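You operate a simulated robot arm through the tools that you are given. There is no shell and no other tool. Be economical: measure what you need, move in short steps, check, and stop when the job is done.

You run a simulated robot arm. Do the job below in one go: nothing can be reset, and whatever is moved stays where it is left.

Task
Take the pea bag from the capper end of the filling bench and leave it on the top of the returns counter. Put one of the large bottles from the top of the side table on the shelf under the steel table. Take the red cup and leave it on top of the brown empty carton on the top of the side table. Take the steel drip grid from the top of the side table and put it on the deck by the ice well lever. Put the salad white tub from the top of the side table on the steel table left of the grey juicer and the olives white tub on the deck by the ice well lever. Do these in any order. Set down upright: large bottle, red cup.

Only the result counts: the job must be done as asked and must still hold three seconds after the hand-in. Knocking over, shifting, dropping, spilling or breaking anything else fails it.

Robot
A 7-joint arm with a fingered hand on a trunk, on a base that drives. Base frame: it is fixed to the floor where the robot stands at the start and does not move with it; the origin is under the middle of the robot, x ahead of it, y to its left, z up. Lengths are in cm, angles in rad, forces in N, time in s.
Its first joint turns from -2.007 to 2.007 rad. Places, roughly: deck by the ice well lever [-640, 140, 70]; empty carton [-775, 450, 75]; large bottle (9x9x24 cm) [-740, 440, 90]; pea bag [75, 0, 75]; red cup (6x6x7 cm) [-720, 440, 80]; shelf under the steel table [-490, 420, 20]; steel drip grid (10x10x4 cm) [-740, 420, 80]; steel table left of the grey juicer [-540, 420, 70]; top of the returns counter (108x16 cm) [66, 360, 90]; white tub [-750, 425, 75]. Payload 5 kg.
The TCP is the grasp point between the finger pads, 3.2 cm short of the fingertips. In the tool frame z runs along the fingers and y along their closing line. Largest opening 16 cm; the body of the gripper starts 8.9 cm behind the TCP. The gripper is a hand of 4 fingers: y runs from the thumb to the fingers, the wrist lies at [0, 0, -26.7] in the tool frame, and closing takes about 1.5 s.
Orientation is that of the tool frame in the base frame, as a unit quaternion [x, y, z, w]. With the fingers straight down and closing along the base's y, the tool's x points along the base's -x, its y along +y and its z along -z.

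Tools
- The arm moves only by the tool step_arm. Its argument "rows" is a list of rows, each a list of 3 entries, a list of its own where there are three numbers: the turn, a rotation vector about the tool's x, y, z in rad, then the shift along the tool's x, y, z in cm, then the closure in counts, from 0 (fully open) to 255 (shut). In form: [[[wx, wy, wz], [dx, dy, dz], gripper], ...]. A call has 1 to 10 rows; each row shifts and turns the commanded pose from where the row before left it, along the tool's axes as they then stand. Each row takes 0.2 s and may step no farther than 5 cm and 0.15 rad from the row before; otherwise, or with a gripper value out of range, the whole call is refused. Where a pose cannot be reached the arm comes as near as it can. A force on the tool above 40 N (or 10 N above the force at the start of the call, whichever is more), or a blocked arm, ends the call early, and 0.2 s more pass. Each finger travels about 10.8 cm/s and halts on what it meets, pressing with about 25 N; the grip force reading is that of the motor and also rises with nothing between the fingers. The clock runs only during rows and for 0.2 s after the last one: add rows that do not move to give the fingers time. It gives the time, the measured TCP pose, the force on the tool (base axes), the opening and the grip force at its end, in the units of the frame above (readings bear some noise), with the torque about the TCP (base axes, N m) and any sound that the robot's microphone picked up.
- Cameras (640 x 400 px; columns grow to the right, rows downward): "scene" is now at [1.16, 11.58, 160.38]; the picture's right is [-0.49, -0.87, 0.00], its down [-0.62, 0.35, -0.71] and it looks along [0.62, -0.35, -0.71] (base axes); focal length 281 px, centre (320, 200). "wrist" rides on the gripper at [8, -0.4, -11.4] in the tool frame; the picture's right is [0.05, 1.00, 0.00], its down [-0.82, 0.04, -0.58] and it looks along [-0.58, 0.03, 0.82] (tool axes); focal length 265 px, centre (320, 200). There is no depth. A picture from a camera that has moved, and an enlarged one, comes with that camera's place and axes in the base frame and with its lens.
- grab_frame(camera): a new picture of that camera. No time passes.
- lift_body(by): slides the trunk up (or, below 0, down) by that many cm; the arm and the scene camera ride with it, the base frame stays. It gives what a move gives, with no picture.
- steer(legs): drives the robot by 1 to 6 legs, each [ahead, turn to the left] in cm and rad, along the robot's own axes; the way and the turn of a leg run together, so that a leg with both is an arc; at most 150 cm and 3.142 rad a leg. The arm and the cameras ride along, it lands a little off, and it stops where it bumps. It gives what a move gives.
- hand_shape(shape): the hand has 4 fingers and takes this shape, open, in about a second: jaw (thumb against the fingers, like two jaws); tri (thumb and two fingers); tip (a fingertip pinch); poke (one finger out to press); point (the index stretched); flat (the hand flat); cup (the hand cupped); fist (a fist). The gripper value then closes the fingers along that shape, each until it touches; the sizes above hold for jaw. It gives what a move gives, with no picture.
- pan_tilt(pan, tilt): turns the head with the scene camera to pan (to the left, within 2.705 rad either way) and tilt (down, from -0.506 to 1.204), counted from straight ahead of the robot. It gives what a move gives.
- inspect(camera, box): a new picture of the part [left, top, right, bottom] of that camera's present view, enlarged. No time passes.
- job_done(): hands the job in; it is judged then, once.

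Work in short steps. Places have to be worked out from the pictures, the camera data and where the tool is seen: move nearer, look again, correct. Check each grasp and each placing, and mend what went wrong. You have 186 turns and 148 pictures in all, those below and enlarged ones among them. Open the gripper and draw the arm clear of the work before you hand the job in, unless the task says otherwise.

The tools are called after "Request:" by a JSON object that holds its "api" and its "payload". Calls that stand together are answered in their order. step_arm: Moves the arm, as the interface text tells. Its arguments: {"type":"object","properties":{"rows":{"type":"array"}},"required":["rows"]} The other tools are called the same way: lift_body (by) slides the trunk up or down; hand_shape (shape) gives the hand a shape; steer (legs) drives the base; pan_tilt (pan, tilt) turns the head that bears the scene camera; grab_frame (camera) takes a picture; inspect (camera, box) takes an enlarged picture of a part of a camera's view; job_done () hands the job in.

At the start:

```text
time: 0.0
position: [53.16, -12.13, 104.23]
orientation: [0.0, 1.0, -0.001, 0.0]
force: [0.2, 0.2, 0.4]
torque: [0.02, -0.01, -0.01]
opening: 15.95
finger_force: 0.0
shape: jaw
trunk travel left (down, up): [-72.5, 26.5]
robot x, y, heading: [-0.35, 0.14, -0.0]
head pan, tilt: [-0.515, 0.784]
```

scene: 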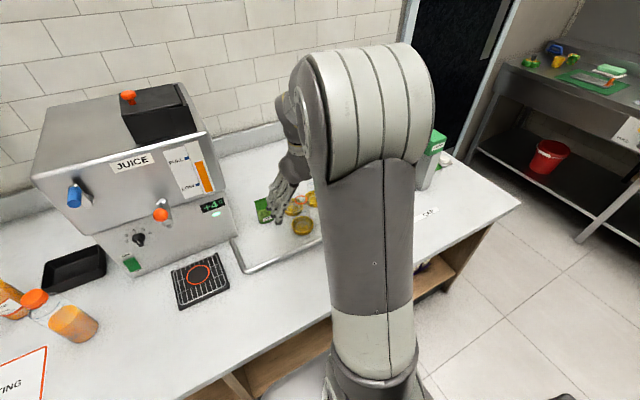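
wrist: 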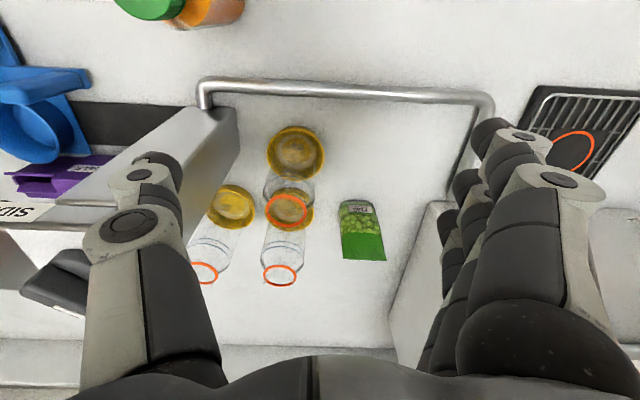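

The wrist view shows a small green pea bag in the tray, at roughly (81,-2). I'll look closer at it.

Request:
{"api": "inspect", "payload": {"camera": "wrist", "box": [180, 80, 500, 300]}}

Request:
{"api": "pan_tilt", "payload": {"pan": 0.3, "tilt": 0.6}}

Request:
{"api": "grab_frame", "payload": {"camera": "scene"}}

```text
1.82 times, centred on (340, 190) of wrist
camera zoom: at [45.15, -12.71, 115.72], right [-0.05, 1.0, 0.0], down [0.82, 0.04, 0.58], along [0.58, 0.03, -0.82], focal length 483 px, centre (284, 218)
```

zoom: 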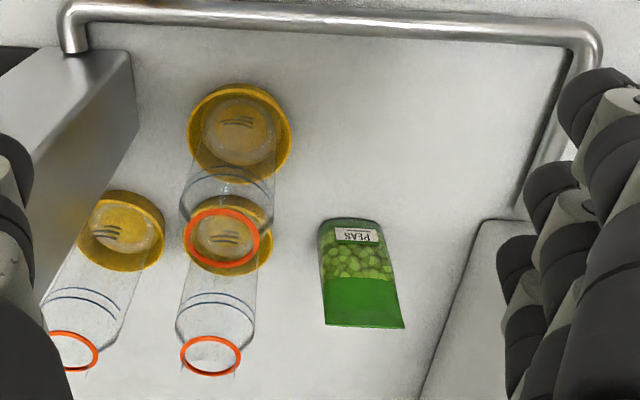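

```text
time: 1.1
position: [53.07, -12.17, 104.28]
orientation: [0.0, 1.0, -0.001, 0.0]
force: [0.1, -0.1, -0.1]
torque: [-0.02, -0.01, -0.04]
opening: 16.01
finger_force: 0.0
shape: jaw
trunk travel left (down, up): [-72.5, 26.5]
robot x, y, heading: [0.07, -0.18, -0.0]
head pan, tilt: [0.3, 0.6]
```

```text
144 pictures are left
camera scene: at [2.52, 18.19, 161.95], right [0.29, -0.96, 0.0], down [-0.54, -0.17, -0.82], along [0.79, 0.24, -0.57], focal length 281 px, centre (320, 200)
```

scene: 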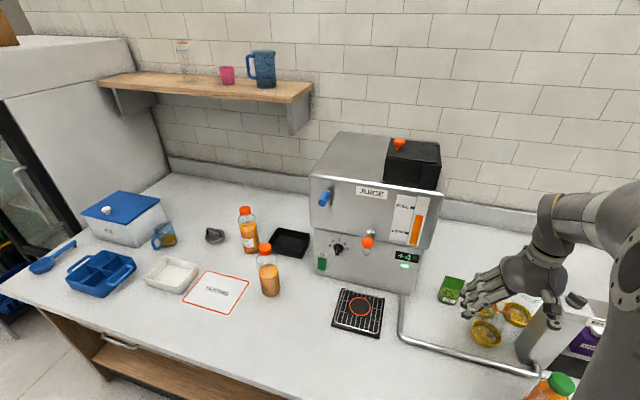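

Zooming on the bag from the head camera to judge whether it stands or lies.

Request:
{"api": "inspect", "payload": {"camera": "scene", "box": [410, 250, 560, 344]}}

```text
4.26 times, centred on (485, 297) of scene
camera zoom: at [2.52, 18.19, 161.95], right [0.29, -0.96, 0.0], down [-0.54, -0.17, -0.82], along [0.79, 0.24, -0.57], focal length 1196 px, centre (-382, -213)
```

zoom: 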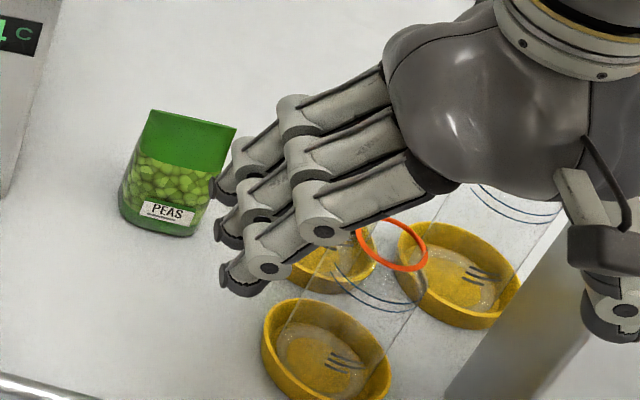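

The bag stands upright facing the robot: top about (71,-5.5,92), bottom about z 79, 5.5 wide along y. I'll turn the tool 90° so the fingers close along x, staying high.

Request:
{"api": "step_arm", "payload": {"rows": [[[0, 0, 0.15], [0, 0, 0], 0], [[0, 0, 0.15], [0, 0, 0], 0], [[0, 0, 0.15], [0, 0, 0], 0], [[0, 0, 0.15], [0, 0, 0], 0], [[0, 0, 0.15], [0, 0, 0], 0], [[0, 0, 0.15], [0, 0, 0], 0], [[0, 0, 0.15], [0, 0, 0], 0], [[0, 0, 0.15], [0, 0, 0], 0], [[0, 0, 0.15], [0, 0, 0], 0], [[0, 0, 0.15], [0, 0, 0], 0]]}}

Request:
{"api": "step_arm", "payload": {"rows": [[[0, 0, 0.071], [0, 0, -2], 0], [[0, 0, 0], [1.6, 4, 0], 0], [[0, 0, 0], [1.6, 4, 0], 0], [[0, 0, 0], [1.6, 4, 0], 0], [[0, 0, 0], [1.6, 4, 0], 0]]}}

Request:
{"api": "grab_frame", "payload": {"camera": "wrist"}}

Request:
{"api": "grab_frame", "payload": {"camera": "scene"}}

```text
time: 3.3
position: [53.14, -12.25, 104.19]
orientation: [0.682, 0.731, 0.0, -0.001]
force: [-0.4, 0.3, -0.4]
torque: [0.01, -0.01, 0.01]
opening: 15.96
finger_force: 0.1
shape: jaw
trunk travel left (down, up): [-72.5, 26.5]
robot x, y, heading: [-0.17, 0.06, -0.001]
head pan, tilt: [0.3, 0.6]
```

```text
time: 4.5
position: [69.4, -5.76, 106.06]
orientation: [0.707, 0.707, 0.0, -0.001]
force: [-0.2, -0.1, 0.2]
torque: [0.0, -0.03, 0.0]
opening: 16.01
finger_force: 0.0
shape: jaw
trunk travel left (down, up): [-72.5, 26.5]
robot x, y, heading: [0.2, -0.11, -0.001]
head pan, tilt: [0.3, 0.6]
```

```text
142 pictures are left
camera wrist: at [69.04, 2.21, 117.45], right [1.0, 0.05, 0.0], down [0.04, -0.82, 0.58], along [0.03, -0.58, -0.82], focal length 265 px, centre (320, 200)
```

wrist: 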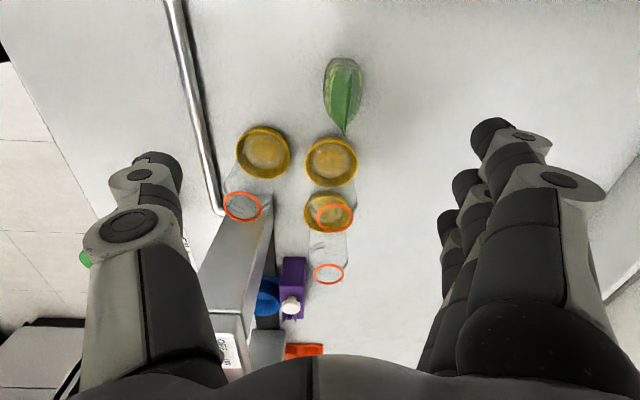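

```text
141 pictures are left
camera scene: at [2.67, 18.22, 161.94], right [0.3, -0.96, 0.0], down [-0.54, -0.17, -0.82], along [0.79, 0.24, -0.57], focal length 281 px, centre (320, 200)
```

scene: 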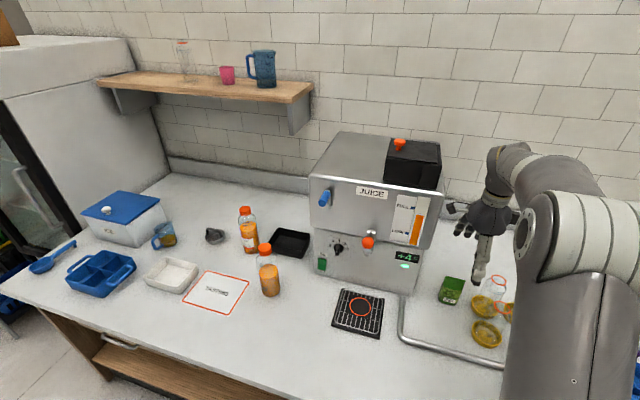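

Bag centre is at about x 72.2, y −5.4, edge-on between the fingers. I centre and descend to z≈87, then check.

Request:
{"api": "step_arm", "payload": {"rows": [[[0, 0, 0], [0.4, 2.8, 0], 0], [[0, 0, 0], [0, 0, 4], 0], [[0, 0, 0], [0, 0, 4], 0], [[0, 0, 0], [0, 0, 4], 0]]}}

Request:
{"api": "grab_frame", "payload": {"camera": "wrist"}}

Request:
{"api": "inspect", "payload": {"camera": "scene", "box": [400, 200, 560, 300]}}

```text
time: 5.5
position: [71.86, -5.21, 93.93]
orientation: [0.707, 0.707, 0.001, 0.0]
force: [0.5, -0.3, 0.0]
torque: [0.02, 0.03, 0.04]
opening: 15.99
finger_force: 0.0
shape: jaw
trunk travel left (down, up): [-72.5, 26.5]
robot x, y, heading: [0.07, -0.01, 0.003]
head pan, tilt: [0.3, 0.6]
```

```text
140 pictures are left
camera wrist: at [71.54, 2.87, 105.5], right [1.0, 0.05, 0.0], down [0.04, -0.82, 0.58], along [0.03, -0.58, -0.82], focal length 265 px, centre (320, 200)
```

wrist: 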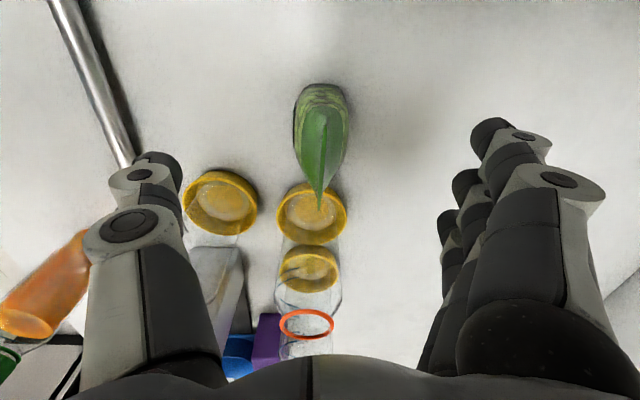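

```text
4.00 times, centred on (480, 250) of scene
camera zoom: at [2.61, 18.2, 161.95], right [0.3, -0.96, 0.0], down [-0.54, -0.17, -0.82], along [0.79, 0.24, -0.57], focal length 1124 px, centre (-320, 0)
```

zoom: 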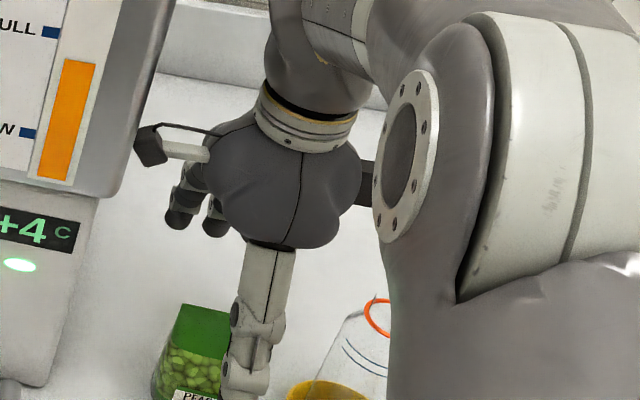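

Two views put the bag's top ridge at z≈92, x≈72, y centre ≈ −4.5. I descend to z≈87 and close.

Request:
{"api": "step_arm", "payload": {"rows": [[[0, 0, 0], [0.6, 0.1, 3.5], 0], [[0, 0, 0], [0, 0, 3.5], 0], [[0, 0, 0], [0, 0, 0], 255], [[0, 0, 0], [0, 0, 0], 255], [[0, 0, 0], [0, 0, 0], 255], [[0, 0, 0], [0, 0, 0], 255], [[0, 0, 0], [0, 0, 0], 255], [[0, 0, 0], [0, 0, 0], 255], [[0, 0, 0], [0, 0, 0], 255], [[0, 0, 0], [0, 0, 0], 255]]}}

Request:
{"api": "grab_frame", "payload": {"camera": "wrist"}}

```text
time: 7.7
position: [71.86, -4.67, 87.12]
orientation: [0.707, 0.707, 0.0, 0.0]
force: [0.0, -0.7, 0.2]
torque: [0.0, -0.02, -0.02]
opening: 3.26
finger_force: 25.5
shape: jaw
trunk travel left (down, up): [-72.5, 26.5]
robot x, y, heading: [0.18, 0.1, -0.002]
head pan, tilt: [0.3, 0.6]
```

```text
138 pictures are left
camera wrist: at [71.49, 3.3, 98.55], right [1.0, 0.05, 0.0], down [0.04, -0.82, 0.58], along [0.03, -0.58, -0.82], focal length 265 px, centre (320, 200)
```

wrist: 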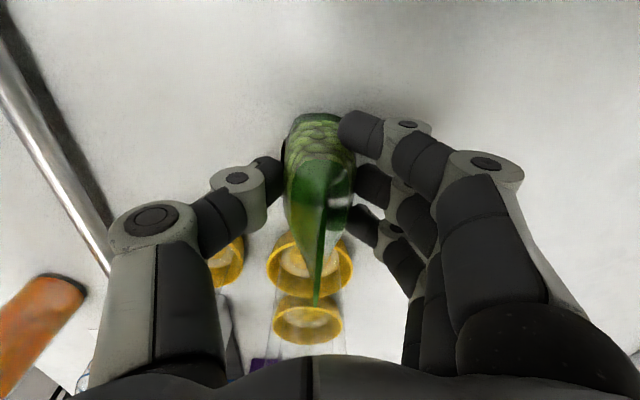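

The bag is gripped at 3.3 cm. I lift it and check.

Request:
{"api": "step_arm", "payload": {"rows": [[[0, 0, 0], [0, 0, -3], 255], [[0, 0, 0], [0, 0, -4], 255], [[0, 0, 0], [0, 0, -4], 255], [[0, 0, 0], [0, 0, -4], 255], [[0, 0, 0], [0, 0, -4], 255], [[0, 0, 0], [0, 0, -4], 255]]}}

Request:
{"api": "grab_frame", "payload": {"camera": "wrist"}}

Request:
{"api": "pan_tilt", "payload": {"pan": 1.3, "tilt": 0.3}}

Request:
{"api": "grab_frame", "payload": {"camera": "scene"}}

Request:
{"api": "pan_tilt", "payload": {"pan": 2.5, "tilt": 0.3}}

Request:
{"api": "grab_frame", "payload": {"camera": "scene"}}

```text
time: 9.1
position: [71.94, -4.8, 110.43]
orientation: [0.706, 0.709, 0.002, -0.001]
force: [-3.3, -5.0, 4.5]
torque: [1.15, -0.27, 0.28]
opening: 3.26
finger_force: 25.0
shape: jaw
trunk travel left (down, up): [-72.5, 26.5]
robot x, y, heading: [-0.09, 0.16, 0.001]
head pan, tilt: [0.3, 0.6]
```

```text
137 pictures are left
camera wrist: at [71.59, 3.15, 121.89], right [1.0, 0.06, 0.0], down [0.04, -0.82, 0.57], along [0.03, -0.57, -0.82], focal length 265 px, centre (320, 200)
```

wrist: 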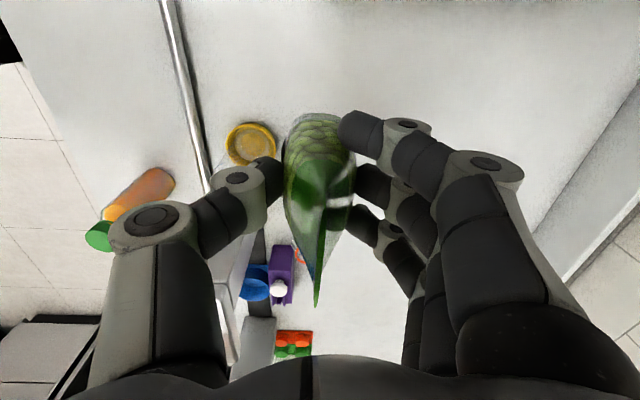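

```text
time: 10.4
position: [72.01, -5.06, 110.35]
orientation: [0.707, 0.707, 0.0, 0.001]
force: [-0.2, -0.3, -0.8]
torque: [0.01, -0.01, -0.07]
opening: 3.26
finger_force: 25.4
shape: jaw
trunk travel left (down, up): [-72.5, 26.5]
robot x, y, heading: [0.18, -0.25, -0.004]
head pan, tilt: [1.3, 0.3]
```

```text
136 pictures are left
camera scene: at [-3.4, 24.57, 164.7], right [0.96, -0.27, 0.0], down [-0.08, -0.29, -0.96], along [0.26, 0.92, -0.3], focal length 281 px, centre (320, 200)
```

scene: 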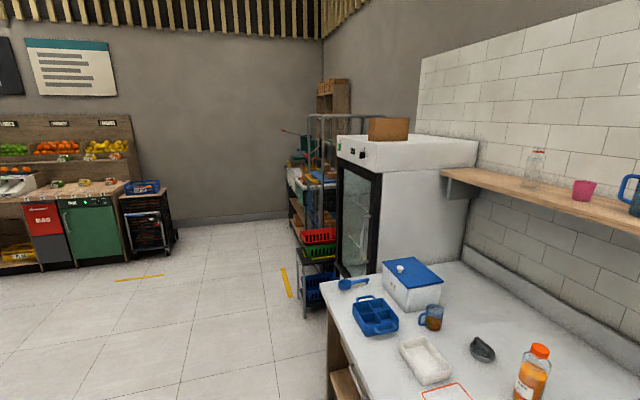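

```text
time: 11.8
position: [72.09, -5.08, 110.13]
orientation: [0.708, 0.707, 0.0, 0.0]
force: [-0.7, -0.3, -1.0]
torque: [-0.02, -0.02, 0.0]
opening: 3.24
finger_force: 25.4
shape: jaw
trunk travel left (down, up): [-72.5, 26.5]
robot x, y, heading: [0.22, -0.23, -0.005]
head pan, tilt: [2.499, 0.3]
```

```text
135 pictures are left
camera scene: at [-13.38, 21.17, 164.7], right [0.6, 0.8, 0.0], down [0.24, -0.18, -0.96], along [-0.76, 0.57, -0.3], focal length 281 px, centre (320, 200)
```

scene: 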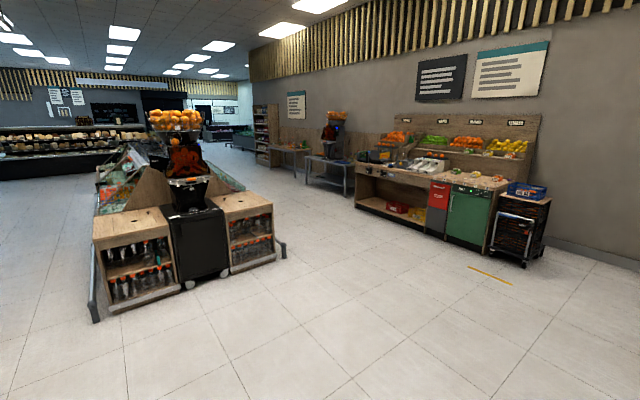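

The bag is held. The returns counter should be beyond the fridge at about (66,360). I back off, turn left and drive up the aisle to y≈210, then look.

Request:
{"api": "steer", "payload": {"legs": [[-40, 0], [0, 1.571], [150, 0], [60, 0]]}}

Request:
{"api": "pan_tilt", "payload": {"pan": -0.6, "tilt": 0.5}}

Request:
{"api": "grab_frame", "payload": {"camera": "scene"}}

```text
time: 28.0
position: [-30.21, 280.74, 110.05]
orientation: [0.005, 1.0, 0.001, 0.001]
force: [0.2, -0.1, -0.8]
torque: [0.0, 0.0, -0.03]
opening: 3.23
finger_force: 24.5
shape: jaw
trunk travel left (down, up): [-72.5, 26.5]
robot x, y, heading: [-35.73, 208.58, 1.559]
head pan, tilt: [2.499, 0.3]
```

```text
time: 30.7
position: [-30.23, 280.71, 110.16]
orientation: [0.004, 1.0, 0.0, 0.001]
force: [-0.7, 1.0, -0.5]
torque: [-0.03, 0.02, 0.0]
opening: 3.23
finger_force: 25.1
shape: jaw
trunk travel left (down, up): [-72.5, 26.5]
robot x, y, heading: [-35.64, 208.67, 1.566]
head pan, tilt: [-0.6, 0.499]
```

```text
134 pictures are left
camera scene: at [-46.34, 210.28, 162.86], right [0.82, -0.57, 0.0], down [-0.27, -0.39, -0.88], along [0.5, 0.72, -0.48], focal length 281 px, centre (320, 200)
```

scene: 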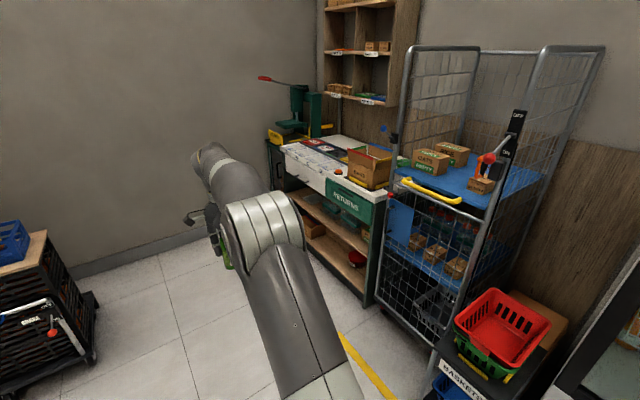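

The returns counter front edge lies at x≈57, y 308–402, with things on it. Zooming in.

Request:
{"api": "inspect", "payload": {"camera": "scene", "box": [260, 110, 420, 210]}}

```text
4.00 times, centred on (340, 160) of scene
camera zoom: at [-46.34, 210.28, 162.86], right [0.82, -0.57, 0.0], down [-0.27, -0.39, -0.88], along [0.5, 0.72, -0.48], focal length 1124 px, centre (240, 360)
```

zoom: 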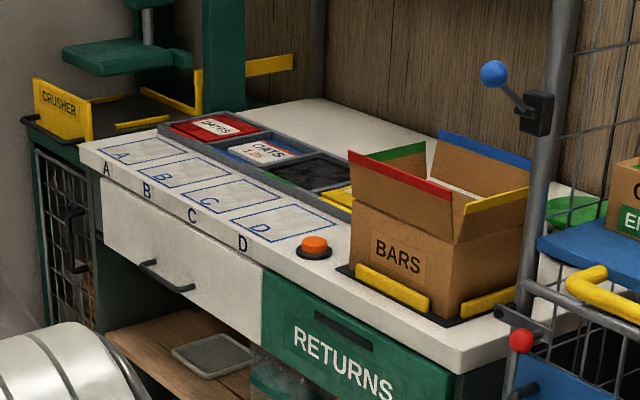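

Areas C/D of the counter at about (63,362) are free. I pull the arm in, then drive up and turn to face the counter.

Request:
{"api": "step_arm", "payload": {"rows": [[[0, 0, 0], [0, -5, 0], 255], [[0, 0, 0], [0, -5, 0], 255], [[0, 0, 0], [0, -5, 0], 255], [[0, 0, 0], [0, -5, 0], 255], [[0, 0, 0], [0, -4, -2], 255]]}}

Request:
{"api": "steer", "payload": {"legs": [[150, 0], [0, -1.566], [20, 0]]}}

Request:
{"api": "pan_tilt", "payload": {"pan": 0.3, "tilt": 0.7}}

Request:
{"api": "grab_frame", "payload": {"camera": "scene"}}

```text
time: 31.9
position: [-30.75, 255.89, 112.22]
orientation: [0.004, 1.0, 0.0, 0.0]
force: [0.4, -1.0, 0.0]
torque: [0.02, 0.01, 0.0]
opening: 3.23
finger_force: 25.1
shape: jaw
trunk travel left (down, up): [-72.5, 26.5]
robot x, y, heading: [-35.86, 208.57, 1.569]
head pan, tilt: [-0.6, 0.499]
```

```text
time: 44.3
position: [34.57, 350.8, 112.18]
orientation: [0.719, 0.695, -0.001, 0.0]
force: [0.2, 0.7, -0.7]
torque: [0.0, 0.02, 0.0]
opening: 3.18
finger_force: 25.0
shape: jaw
trunk travel left (down, up): [-72.5, 26.5]
robot x, y, heading: [-12.81, 357.44, -0.034]
head pan, tilt: [-0.6, 0.499]
```

```text
time: 45.5
position: [34.49, 350.81, 112.21]
orientation: [0.718, 0.696, 0.0, 0.0]
force: [0.4, -0.5, -1.2]
torque: [0.01, 0.02, 0.01]
opening: 3.19
finger_force: 25.0
shape: jaw
trunk travel left (down, up): [-72.5, 26.5]
robot x, y, heading: [-12.92, 357.1, -0.032]
head pan, tilt: [0.3, 0.7]
```

```text
132 pictures are left
camera scene: at [-9.97, 375.1, 161.09], right [0.26, -0.96, 0.0], down [-0.62, -0.17, -0.77], along [0.74, 0.2, -0.64], focal length 281 px, centre (320, 200)
```

scene: 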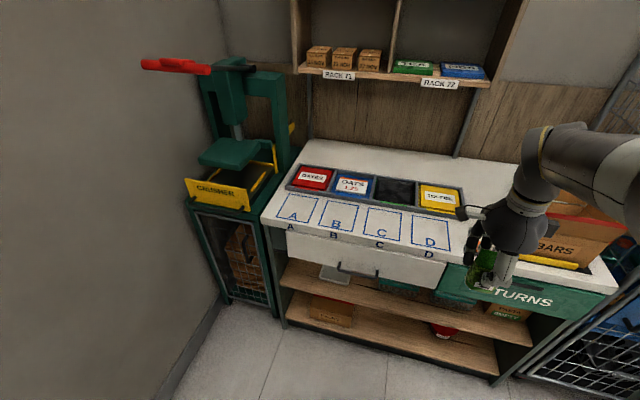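

Slot C is free at about (65.6,372), top z≈90. I drive 15 closer and bring the bag over C.

Request:
{"api": "steer", "payload": {"legs": [[15, 0]]}}

Request:
{"api": "step_arm", "payload": {"rows": [[[0, 0, 0], [4, 3, 0], 255], [[0, 0, 0], [4, 3, 0], 255], [[0, 0, 0], [4, 3, 0], 255], [[0, 0, 0], [4, 3, 0], 255], [[0, 0, 0], [4, 3, 0], 255]]}}

Request:
{"api": "grab_frame", "payload": {"camera": "scene"}}

Request:
{"api": "grab_frame", "payload": {"camera": "wrist"}}

```text
time: 46.9
position: [50.02, 350.36, 112.16]
orientation: [0.717, 0.697, 0.0, -0.001]
force: [1.1, -0.7, -0.7]
torque: [0.01, 0.05, 0.02]
opening: 3.21
finger_force: 25.3
shape: jaw
trunk travel left (down, up): [-72.5, 26.5]
robot x, y, heading: [2.51, 356.33, -0.028]
head pan, tilt: [0.3, 0.7]
```

```text
time: 48.1
position: [65.9, 370.03, 112.17]
orientation: [0.716, 0.698, -0.001, 0.001]
force: [0.6, 0.4, -1.5]
torque: [-0.02, 0.02, 0.02]
opening: 3.19
finger_force: 24.6
shape: jaw
trunk travel left (down, up): [-72.5, 26.5]
robot x, y, heading: [2.72, 356.44, -0.036]
head pan, tilt: [0.3, 0.7]
```

```text
131 pictures are left
camera scene: at [5.4, 374.77, 161.07], right [0.27, -0.96, 0.0], down [-0.62, -0.17, -0.76], along [0.74, 0.2, -0.64], focal length 281 px, centre (320, 200)
```

scene: 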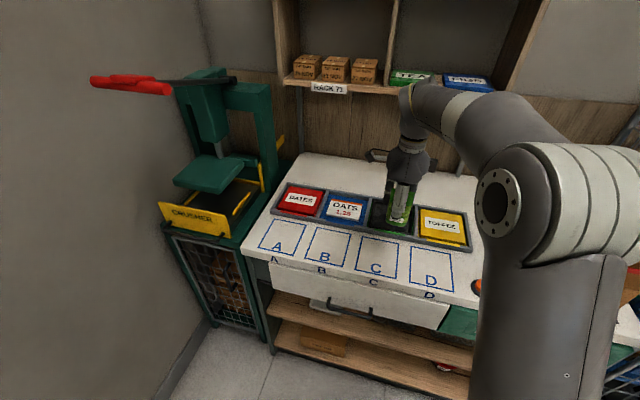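

```text
130 pictures are left
camera wrist: at [65.8, 377.96, 123.57], right [1.0, 0.02, 0.0], down [0.02, -0.82, 0.58], along [0.01, -0.58, -0.82], focal length 265 px, centre (320, 200)
```

wrist: 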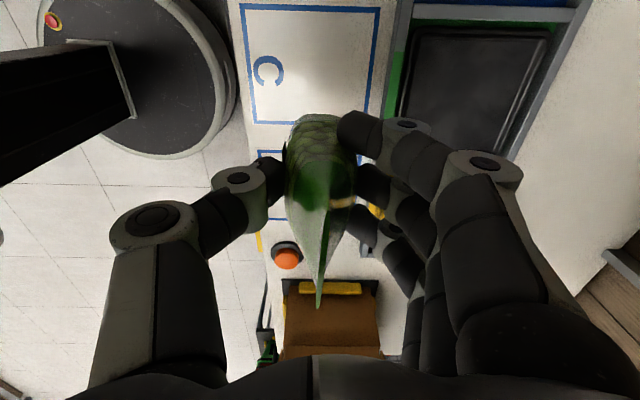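

C centre is about (65,373.4). I centre over it and lower to TCP z≈103.

Request:
{"api": "step_arm", "payload": {"rows": [[[0, 0, 0], [3, -1.2, 0], 255], [[0, 0, 0], [0, 0, 4], 255], [[0, 0, 0], [0, 0, 4], 255], [[0, 0, 0], [0, 0, 2], 255]]}}

Request:
{"api": "inspect", "payload": {"camera": "scene", "box": [320, 140, 480, 300]}}

```text
time: 49.1
position: [64.47, 373.06, 102.27]
orientation: [0.717, 0.697, 0.0, 0.0]
force: [-0.5, -0.4, -1.2]
torque: [0.04, -0.03, -0.02]
opening: 3.18
finger_force: 25.2
shape: jaw
trunk travel left (down, up): [-72.5, 26.5]
robot x, y, heading: [2.31, 356.39, -0.024]
head pan, tilt: [0.3, 0.7]
```

```text
2.50 times, centred on (400, 220) of scene
camera zoom: at [5.32, 374.68, 161.09], right [0.27, -0.96, 0.0], down [-0.62, -0.17, -0.76], along [0.74, 0.2, -0.64], focal length 703 px, centre (120, 150)
```

zoom: 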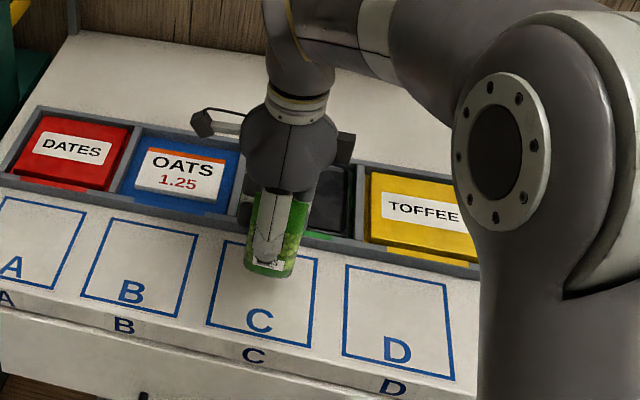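

Still a few cm above the counter; lowering gently in small steps.

Request:
{"api": "step_arm", "payload": {"rows": [[[0, 0, 0], [0, 0, 0.8], 255], [[0, 0, 0], [0, 0, 0.8], 255], [[0, 0, 0], [0, 0, 0.6], 255]]}}

Request:
{"api": "inspect", "payload": {"camera": "scene", "box": [320, 140, 480, 300]}}

```text
time: 49.9
position: [64.49, 373.07, 100.12]
orientation: [0.717, 0.697, 0.0, 0.0]
force: [-0.7, 0.7, -0.8]
torque: [-0.03, 0.03, 0.0]
opening: 3.19
finger_force: 24.9
shape: jaw
trunk travel left (down, up): [-72.5, 26.5]
robot x, y, heading: [2.48, 356.72, -0.028]
head pan, tilt: [0.3, 0.7]
```

```text
2.50 times, centred on (400, 220) of scene
camera zoom: at [5.3, 374.67, 161.08], right [0.27, -0.96, 0.0], down [-0.62, -0.17, -0.76], along [0.74, 0.2, -0.64], focal length 703 px, centre (120, 150)
```

zoom: 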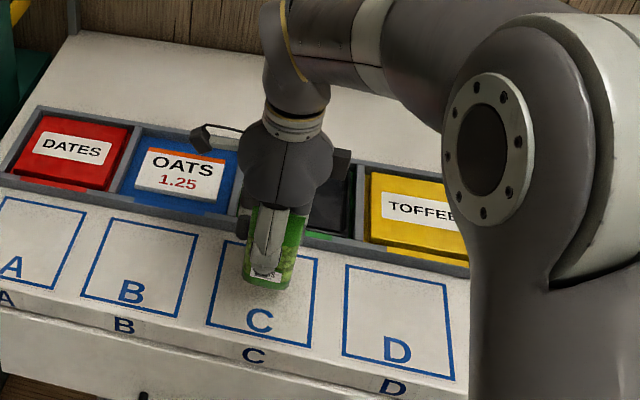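

Bag bottom is about 2–4 cm above the top; continue down.

Request:
{"api": "step_arm", "payload": {"rows": [[[0, 0, 0], [0, 0, 0.7], 255], [[0, 0, 0], [0, 0, 0.7], 255]]}}

Request:
{"api": "step_arm", "payload": {"rows": [[[0, 0, 0], [0, 0, 0.6], 255], [[0, 0, 0], [0, 0, 0.6], 255]]}}

Request:
{"api": "inspect", "payload": {"camera": "scene", "box": [320, 140, 480, 300]}}

```text
time: 50.5
position: [64.36, 373.13, 98.69]
orientation: [0.717, 0.697, -0.001, -0.001]
force: [-0.1, 0.0, 0.1]
torque: [0.01, -0.02, 0.0]
opening: 3.21
finger_force: 25.1
shape: jaw
trunk travel left (down, up): [-72.5, 26.5]
robot x, y, heading: [2.56, 356.61, -0.029]
head pan, tilt: [0.3, 0.7]
```

```text
time: 51.1
position: [64.46, 373.05, 97.36]
orientation: [0.717, 0.697, -0.001, -0.001]
force: [-0.1, 0.3, -0.9]
torque: [0.0, 0.0, 0.01]
opening: 3.19
finger_force: 24.9
shape: jaw
trunk travel left (down, up): [-72.5, 26.5]
robot x, y, heading: [2.4, 356.54, -0.028]
head pan, tilt: [0.3, 0.7]
```

```text
2.50 times, centred on (400, 220) of scene
camera zoom: at [5.31, 374.67, 161.08], right [0.27, -0.96, 0.0], down [-0.62, -0.17, -0.76], along [0.74, 0.2, -0.64], focal length 703 px, centre (120, 150)
```

zoom: 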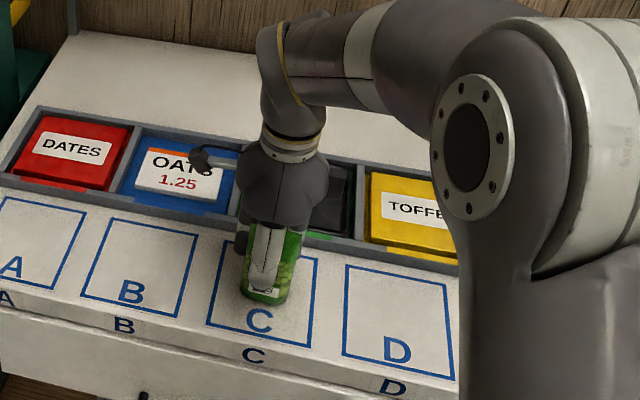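

Shadow is close under the bag now; more small steps, watching the vertical force.

Request:
{"api": "step_arm", "payload": {"rows": [[[0, 0, 0], [0, 0, 0.4], 255], [[0, 0, 0], [0, 0, 0.4], 255]]}}

Request:
{"api": "step_arm", "payload": {"rows": [[[0, 0, 0], [0, 0, 0.4], 255], [[0, 0, 0], [0, 0, 0.4], 255]]}}

Request:
{"api": "inspect", "payload": {"camera": "scene", "box": [320, 140, 480, 300]}}

```text
time: 51.7
position: [64.3, 373.01, 96.9]
orientation: [0.717, 0.697, 0.001, 0.0]
force: [-1.1, -1.4, 18.0]
torque: [-0.1, -0.07, -0.02]
opening: 3.22
finger_force: 25.1
shape: jaw
trunk travel left (down, up): [-72.5, 26.5]
robot x, y, heading: [2.45, 356.65, -0.029]
head pan, tilt: [0.3, 0.7]
```

```text
time: 52.2
position: [64.46, 373.16, 96.83]
orientation: [0.718, 0.696, 0.006, 0.003]
force: [-2.3, -1.1, 21.0]
torque: [-0.09, 0.02, -0.01]
opening: 3.45
finger_force: 24.7
shape: jaw
trunk travel left (down, up): [-72.5, 26.5]
robot x, y, heading: [2.42, 356.39, -0.033]
head pan, tilt: [0.3, 0.7]
stopped in row 2: the force on the tool passed its limit (the readings are from after the stop); the commanded pose is now the measured one
```

```text
2.50 times, centred on (400, 220) of scene
camera zoom: at [5.08, 374.61, 161.09], right [0.27, -0.96, 0.0], down [-0.62, -0.17, -0.77], along [0.74, 0.2, -0.64], focal length 703 px, centre (120, 150)
```

zoom: 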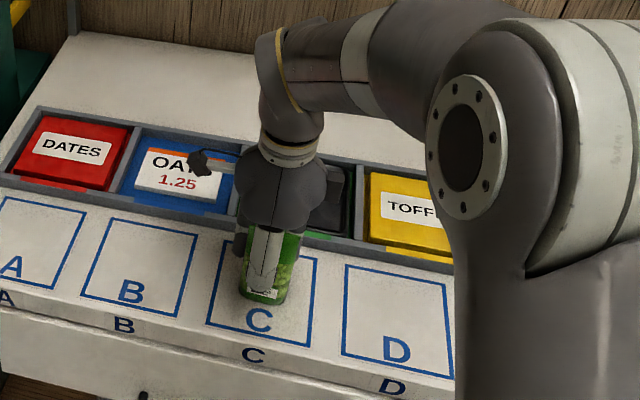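

Contact made at z≈96.8. I relieve slightly, open to ~8 cm and rise.

Request:
{"api": "step_arm", "payload": {"rows": [[[0, 0, 0], [0, 0, -0.2], 255], [[0, 0, 0], [0, 0, 0], 220], [[0, 0, 0], [0, 0, 0], 180], [[0, 0, 0], [0, 0, 0], 140], [[0, 0, 0], [0, 0, 0], 120], [[0, 0, 0], [0, 0, 0], 120], [[0, 0, 0], [0, 0, -3], 120], [[0, 0, 0], [0, 0, -4], 120], [[0, 0, 0], [0, 0, -5], 120], [[0, 0, 0], [0, 0, -5], 120]]}}

Request:
{"api": "inspect", "payload": {"camera": "scene", "box": [320, 140, 480, 300]}}

```text
time: 54.4
position: [64.53, 372.9, 113.59]
orientation: [0.717, 0.697, 0.003, 0.002]
force: [-0.1, 0.0, 0.3]
torque: [-0.02, -0.01, 0.02]
opening: 8.42
finger_force: 0.2
shape: jaw
trunk travel left (down, up): [-72.5, 26.5]
robot x, y, heading: [3.05, 357.18, -0.027]
head pan, tilt: [0.3, 0.7]
```

```text
2.50 times, centred on (400, 220) of scene
camera zoom: at [5.25, 374.66, 161.08], right [0.27, -0.96, 0.0], down [-0.62, -0.17, -0.77], along [0.74, 0.2, -0.64], focal length 703 px, centre (120, 150)
```

zoom: 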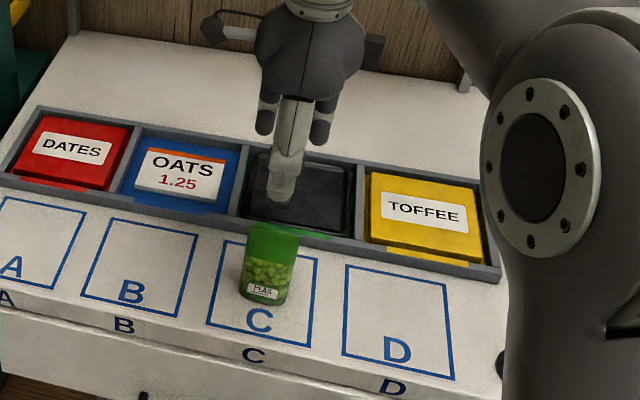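

The pea bag stands in slot C. I pull the arm in, back off, and turn toward −x to look down the aisle.

Request:
{"api": "step_arm", "payload": {"rows": [[[0, 0, 0], [0, -5, -1], 60], [[0, 0, 0], [-3, -5, 0], 0], [[0, 0, 0], [-5, -4, 0], 0], [[0, 0, 0], [-5, 0, 0], 0], [[0, 0, 0], [-4, 0, 0], 0]]}}

Request:
{"api": "steer", "payload": {"legs": [[-60, 0], [0, -2.99]]}}

Request:
{"api": "pan_tilt", "payload": {"pan": -0.35, "tilt": 0.2}}

Request:
{"api": "grab_frame", "payload": {"camera": "scene"}}

```text
refused: row 1 steps farther than a row can; nothing moved
```

```text
time: 64.5
position: [-113.55, 328.31, 113.61]
orientation: [0.778, -0.628, -0.002, 0.003]
force: [0.3, -0.6, -0.4]
torque: [0.01, 0.0, 0.02]
opening: 8.38
finger_force: 0.1
shape: jaw
trunk travel left (down, up): [-72.5, 26.5]
robot x, y, heading: [-57.72, 358.7, -2.929]
head pan, tilt: [0.3, 0.7]
```

```text
time: 65.5
position: [-113.53, 328.16, 113.65]
orientation: [0.778, -0.628, -0.002, 0.003]
force: [0.3, 0.4, 0.1]
torque: [-0.02, 0.0, -0.01]
opening: 8.42
finger_force: 0.0
shape: jaw
trunk travel left (down, up): [-72.5, 26.5]
robot x, y, heading: [-57.19, 358.7, -2.931]
head pan, tilt: [-0.351, 0.201]
```

```text
124 pictures are left
camera scene: at [-57.23, 346.01, 165.62], right [0.14, 0.99, 0.0], down [0.2, -0.03, -0.98], along [-0.97, 0.13, -0.2], focal length 281 px, centre (320, 200)
```

scene: 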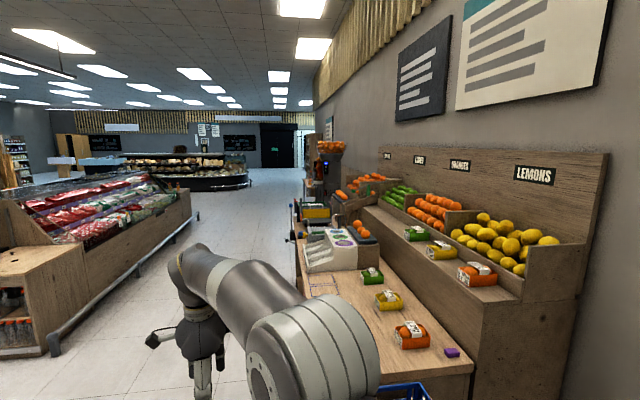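

The aisle is clear, roughly y 150–375. I angle out to y≈280, then drive along −x to about x −590.

Request:
{"api": "steer", "payload": {"legs": [[0, 0.33], [150, 0], [0, -0.54], [150, 0], [150, 0], [90, 0]]}}

Request:
{"api": "pan_tilt", "payload": {"pan": -0.9, "tilt": 0.45}}

Request:
{"api": "grab_frame", "payload": {"camera": "scene"}}

```text
time: 68.5
position: [-111.64, 302.16, 113.77]
orientation: [0.879, -0.478, 0.005, 0.007]
force: [0.3, -2.0, -1.5]
torque: [0.33, 0.0, 0.02]
opening: 8.47
finger_force: 0.1
shape: jaw
trunk travel left (down, up): [-72.5, 26.5]
robot x, y, heading: [-67.42, 347.42, -2.445]
head pan, tilt: [-0.351, 0.201]
stopped in leg 2: the robot was blocked; the commanded pose is now the measured one
```

```text
time: 69.5
position: [-109.79, 300.96, 114.18]
orientation: [0.882, -0.471, -0.001, 0.007]
force: [0.8, 0.5, -0.6]
torque: [0.06, 0.05, 0.02]
opening: 8.44
finger_force: 0.0
shape: jaw
trunk travel left (down, up): [-72.5, 26.5]
robot x, y, heading: [-67.09, 347.38, -2.455]
head pan, tilt: [-0.901, 0.45]
```

```text
123 pictures are left
camera scene: at [-61.31, 340.81, 163.3], right [0.21, 0.98, 0.0], down [0.42, -0.09, -0.9], along [-0.88, 0.19, -0.43], focal length 281 px, centre (320, 200)
```

scene: 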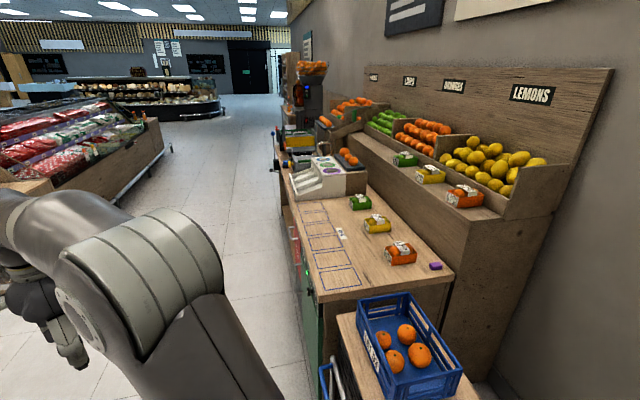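

The base nudged the trolley corner near (−95,371). I'll back up away from it, go out toward −y first, then along the aisle.

Request:
{"api": "steer", "payload": {"legs": [[-30, 0], [0, 0.88], [90, 0]]}}

Request:
{"api": "pan_tilt", "payload": {"pan": -1.7, "tilt": 0.4}}

Request:
{"api": "grab_frame", "payload": {"camera": "scene"}}

```text
time: 78.1
position: [-38.16, 214.66, 114.14]
orientation: [0.998, -0.058, 0.003, 0.006]
force: [-0.4, -0.6, 0.8]
torque: [0.01, 0.02, 0.03]
opening: 8.45
finger_force: 0.1
shape: jaw
trunk travel left (down, up): [-72.5, 26.5]
robot x, y, heading: [-46.35, 277.44, -1.587]
head pan, tilt: [-0.901, 0.45]
```

```text
time: 79.2
position: [-38.04, 214.65, 114.22]
orientation: [0.998, -0.059, 0.004, 0.007]
force: [0.3, 0.0, -0.1]
torque: [-0.04, -0.01, 0.02]
opening: 8.46
finger_force: 0.0
shape: jaw
trunk travel left (down, up): [-72.5, 26.5]
robot x, y, heading: [-45.82, 277.44, -1.589]
head pan, tilt: [-1.7, 0.4]
```

```text
122 pictures are left
camera scene: at [-39.23, 284.3, 163.77], right [0.14, 0.99, 0.0], down [0.39, -0.06, -0.92], along [-0.91, 0.13, -0.39], focal length 281 px, centre (320, 200)
```

scene: 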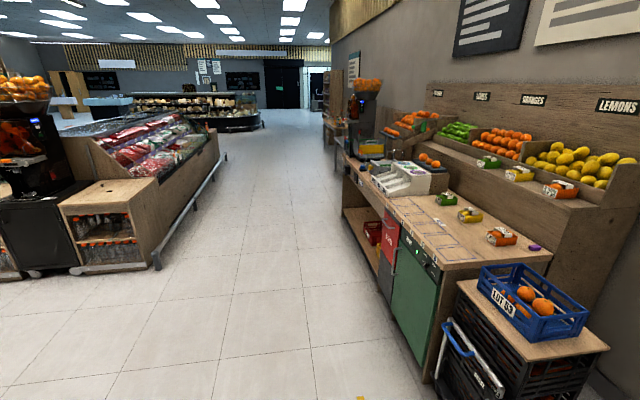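

Trolley and produce stand look intact. I turn to −x and drive down the aisle centre (y≈272).

Request:
{"api": "steer", "payload": {"legs": [[0, -1.54], [150, 0], [150, 0], [150, 0], [100, 0]]}}

Request:
{"api": "pan_tilt", "payload": {"pan": -0.9, "tilt": 0.45}}

Request:
{"api": "grab_frame", "payload": {"camera": "scene"}}

```text
time: 108.7
position: [-646.11, 259.59, 114.12]
orientation: [-0.675, 0.738, 0.003, -0.007]
force: [-0.2, -0.3, 0.7]
torque: [-0.02, -0.03, -0.01]
opening: 8.48
finger_force: 0.1
shape: jaw
trunk travel left (down, up): [-72.5, 26.5]
robot x, y, heading: [-583.7, 269.65, -3.139]
head pan, tilt: [-1.7, 0.4]
```

```text
time: 109.8
position: [-646.13, 259.61, 114.24]
orientation: [-0.675, 0.738, 0.003, -0.007]
force: [-0.4, 0.3, 0.0]
torque: [0.01, 0.01, 0.01]
opening: 8.44
finger_force: 0.1
shape: jaw
trunk travel left (down, up): [-72.5, 26.5]
robot x, y, heading: [-583.84, 269.82, -3.13]
head pan, tilt: [-0.901, 0.45]
```

```text
121 pictures are left
camera scene: at [-583.28, 260.63, 163.3], right [0.78, 0.63, 0.0], down [0.27, -0.34, -0.9], along [-0.57, 0.7, -0.44], focal length 281 px, centre (320, 200)
```

scene: 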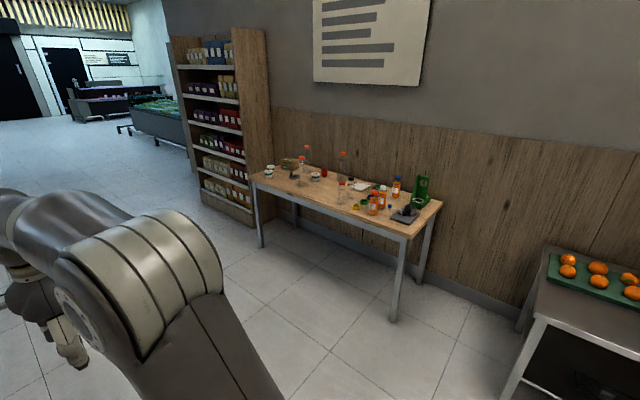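

The side table runs x −775…−635, front y≈400. I retract and raise the arm, then drive to face its left end.

Request:
{"api": "step_arm", "payload": {"rows": [[[0, 0, 0], [-2, -4, -2], 0], [[0, 0, 0], [-2, -4, -2], 0], [[0, 0, 0], [-2, -4, -2], 0], [[0, 0, 0], [-2, -4, -2], 0], [[0, 0, 0], [-2, -2, 0], 0]]}}

Request:
{"api": "steer", "payload": {"legs": [[150, 0], [9, 0], [0, -1.571], [60, 0]]}}

Request:
{"api": "pan_tilt", "payload": {"pan": 0.0, "tilt": 0.7}}

Request:
{"api": "grab_frame", "payload": {"camera": "scene"}}

Request:
{"api": "grab_frame", "payload": {"camera": "wrist"}}

```text
time: 111.0
position: [-626.84, 268.05, 121.57]
orientation: [-0.675, 0.738, 0.003, -0.007]
force: [0.3, 0.2, 0.5]
torque: [-0.02, 0.03, 0.03]
opening: 16.0
finger_force: 0.1
shape: jaw
trunk travel left (down, up): [-72.5, 26.5]
robot x, y, heading: [-583.67, 269.07, -3.133]
head pan, tilt: [-0.901, 0.45]
```

```text
time: 126.0
position: [-740.37, 373.03, 121.65]
orientation: [0.062, 0.998, 0.007, -0.003]
force: [0.4, 0.0, 0.9]
torque: [0.0, -0.03, 0.0]
opening: 15.97
finger_force: 0.1
shape: jaw
trunk travel left (down, up): [-72.5, 26.5]
robot x, y, heading: [-740.44, 329.59, 1.548]
head pan, tilt: [-0.901, 0.45]
```

```text
time: 127.2
position: [-740.32, 372.91, 121.57]
orientation: [0.062, 0.998, 0.007, -0.002]
force: [-0.2, 0.1, -0.1]
torque: [-0.03, 0.02, -0.01]
opening: 16.01
finger_force: 0.1
shape: jaw
trunk travel left (down, up): [-72.5, 26.5]
robot x, y, heading: [-741.01, 329.61, 1.542]
head pan, tilt: [0.0, 0.7]
```

```text
120 pictures are left
camera scene: at [-756.29, 332.47, 161.09], right [1.0, -0.03, 0.0], down [-0.02, -0.64, -0.77], along [0.02, 0.76, -0.64], focal length 281 px, centre (320, 200)
```

scene: 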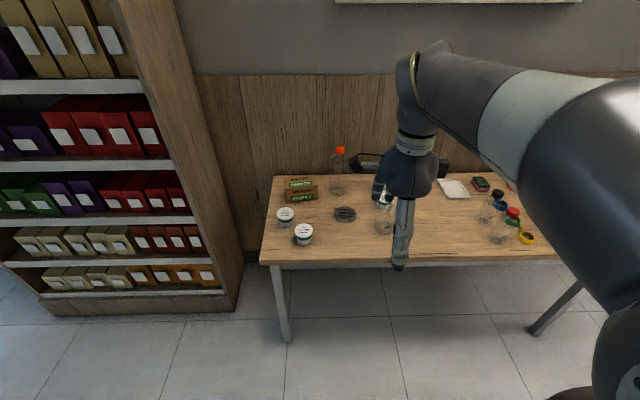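

```text
119 pictures are left
camera wrist: at [-748.24, 373.25, 133.17], right [0.07, 1.0, 0.01], down [0.82, -0.07, 0.57], along [0.57, -0.03, -0.82], focal length 265 px, centre (320, 200)
```

wrist: 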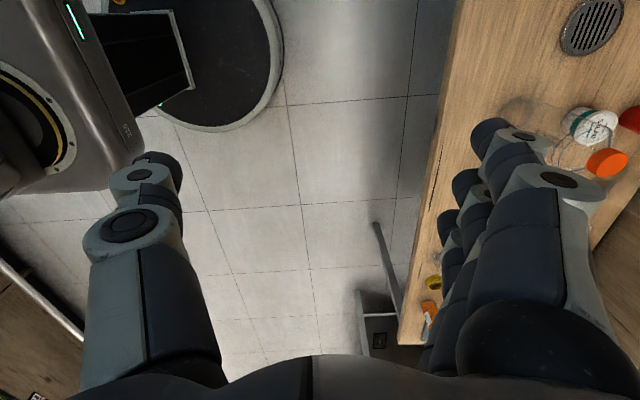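

Zooming on the left end of the table.

Request:
{"api": "inspect", "payload": {"camera": "scene", "box": [255, 135, 415, 265]}}

```text
3.08 times, centred on (335, 200) of scene
camera zoom: at [-756.29, 332.47, 161.09], right [1.0, -0.03, 0.0], down [-0.02, -0.64, -0.77], along [0.02, 0.76, -0.64], focal length 865 px, centre (274, 200)
```

zoom: 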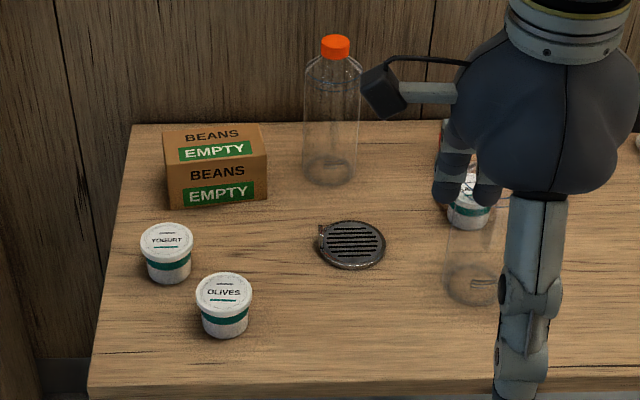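

Tubs: yogurt (−769,419), olives (−761,407), third near (−724,430); bottles near (−744,441) and (−726,416); grid (−742,423); carton (−762,440). I drive 30 closer and move the hand left to look with the wrist camera.

Request:
{"api": "steer", "payload": {"legs": [[0, 0.025], [31, 0]]}}

Request:
{"api": "step_arm", "payload": {"rows": [[[0, 0, 0], [4, 2, 0], 0], [[0, 0, 0], [4, 2, 0], 0], [[0, 0, 0], [4, 2, 0], 0], [[0, 0, 0], [4, 2, 0], 0], [[0, 0, 0], [4, 2, 0], 0], [[0, 0, 0], [4, 2, 0], 0]]}}

Request:
{"api": "grab_frame", "payload": {"camera": "wrist"}}

Request:
{"api": "grab_frame", "payload": {"camera": "scene"}}

```text
time: 129.6
position: [-741.31, 403.72, 121.7]
orientation: [0.05, 0.999, 0.007, -0.003]
force: [1.3, 0.0, 0.2]
torque: [-0.01, -0.01, -0.01]
opening: 15.99
finger_force: 0.0
shape: jaw
trunk travel left (down, up): [-72.5, 26.5]
robot x, y, heading: [-740.43, 360.37, 1.572]
head pan, tilt: [0.0, 0.7]
```

```text
time: 131.0
position: [-763.8, 418.14, 122.0]
orientation: [0.05, 0.999, 0.007, -0.003]
force: [-0.6, 0.8, -0.1]
torque: [-0.02, -0.02, 0.02]
opening: 15.98
finger_force: 0.1
shape: jaw
trunk travel left (down, up): [-72.5, 26.5]
robot x, y, heading: [-740.56, 360.06, 1.571]
head pan, tilt: [0.0, 0.7]
```

```text
117 pictures are left
camera wrist: at [-771.65, 418.29, 133.41], right [0.05, 1.0, 0.01], down [0.82, -0.05, 0.57], along [0.57, -0.02, -0.82], focal length 265 px, centre (320, 200)
```

wrist: 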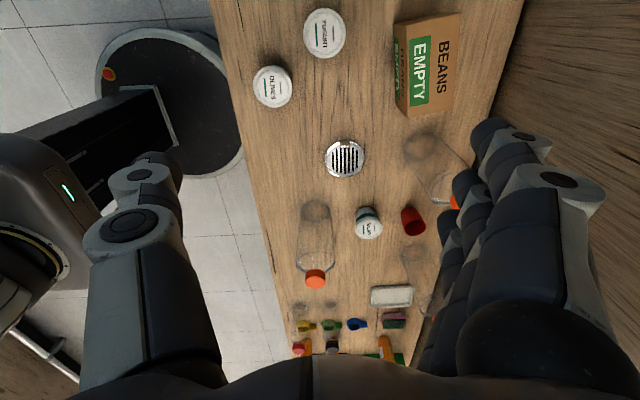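

```text
116 pictures are left
camera scene: at [-756.51, 362.92, 161.06], right [1.0, 0.0, 0.0], down [0.0, -0.64, -0.76], along [0.0, 0.76, -0.64], focal length 281 px, centre (320, 200)
```

scene: 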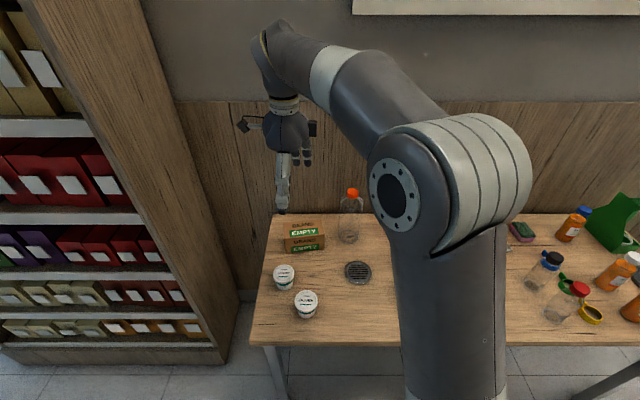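

Wrist view gives: red cup (−725.4,441), salad tub (−727.7,429.5), bottles (−727.8,415.4) and (−745.5,441.7), grid (−744,423.4), olives (−761,409.4), carton top centre (−763.7,438.5, z≈82). I move 6 closer and turn the hand to close along x for the cup.

Request:
{"api": "steer", "payload": {"legs": [[6, 0]]}}

Request:
{"api": "step_arm", "payload": {"rows": [[[0, 0, -0.15], [0, 0, 0], 0], [[0, 0, -0.15], [0, 0, 0], 0], [[0, 0, -0.15], [0, 0, 0], 0], [[0, 0, -0.15], [0, 0, 0], 0], [[0, 0, -0.15], [0, 0, 0], 0], [[0, 0, -0.15], [0, 0, 0], 0], [[0, 0, -0.15], [0, 0, 0], 0], [[0, 0, -0.15], [0, 0, 0], 0], [[0, 0, -0.15], [0, 0, 0], 0], [[0, 0, -0.15], [0, 0, 0], 0]]}}

Request:
{"api": "step_arm", "payload": {"rows": [[[0, 0, -0.15], [0, 0, 0], 0], [[0, 0, -0.02], [0, -4, 0], 0], [[0, 0, 0], [-2, -4, 0], 0], [[0, 0, 0], [-2, -4, 0], 0], [[0, 0, 0], [-2, -4, 0], 0], [[0, 0, 0], [-2, -4, 0], 0], [[0, 0, 0], [-2, -4, 0], 0], [[0, 0, 0], [0, -4, 0], 0], [[0, 0, 0], [0, -4, 0], 0], [[0, 0, 0], [0, -4, 0], 0]]}}

Request:
{"api": "grab_frame", "payload": {"camera": "wrist"}}

```text
time: 132.0
position: [-763.62, 423.98, 121.86]
orientation: [0.05, 0.999, 0.006, -0.004]
force: [0.4, -0.3, -0.3]
torque: [-0.08, 0.0, 0.03]
opening: 15.99
finger_force: 0.0
shape: jaw
trunk travel left (down, up): [-72.5, 26.5]
robot x, y, heading: [-740.76, 366.3, 1.571]
head pan, tilt: [0.0, 0.7]
```

```text
time: 134.2
position: [-763.48, 423.98, 121.98]
orientation: [-0.646, 0.763, 0.006, 0.002]
force: [-0.2, -1.2, 0.0]
torque: [-0.01, 0.0, 0.01]
opening: 15.99
finger_force: 0.0
shape: jaw
trunk travel left (down, up): [-72.5, 26.5]
robot x, y, heading: [-740.8, 365.98, 1.574]
head pan, tilt: [0.0, 0.7]
```

```text
time: 136.4
position: [-727.41, 433.62, 122.18]
orientation: [-0.706, 0.708, 0.007, 0.003]
force: [-0.1, -0.9, 0.5]
torque: [0.03, 0.04, 0.0]
opening: 16.01
finger_force: 0.0
shape: jaw
trunk travel left (down, up): [-72.5, 26.5]
robot x, y, heading: [-741.04, 365.92, 1.571]
head pan, tilt: [0.0, 0.7]
```

```text
115 pictures are left
camera wrist: at [-726.85, 425.3, 133.5], right [-1.0, -0.05, 0.0], down [-0.04, 0.81, 0.59], along [-0.03, 0.59, -0.81], focal length 265 px, centre (320, 200)
```

wrist: 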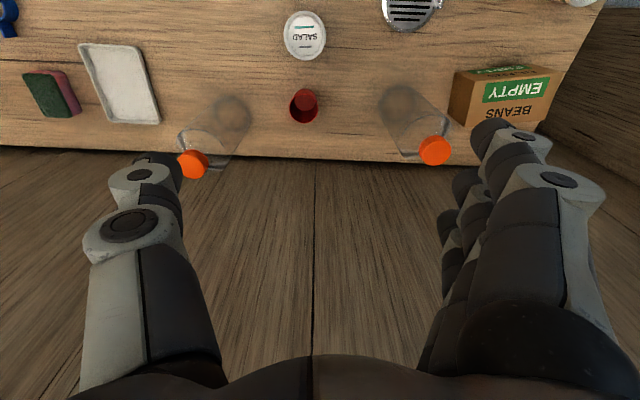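

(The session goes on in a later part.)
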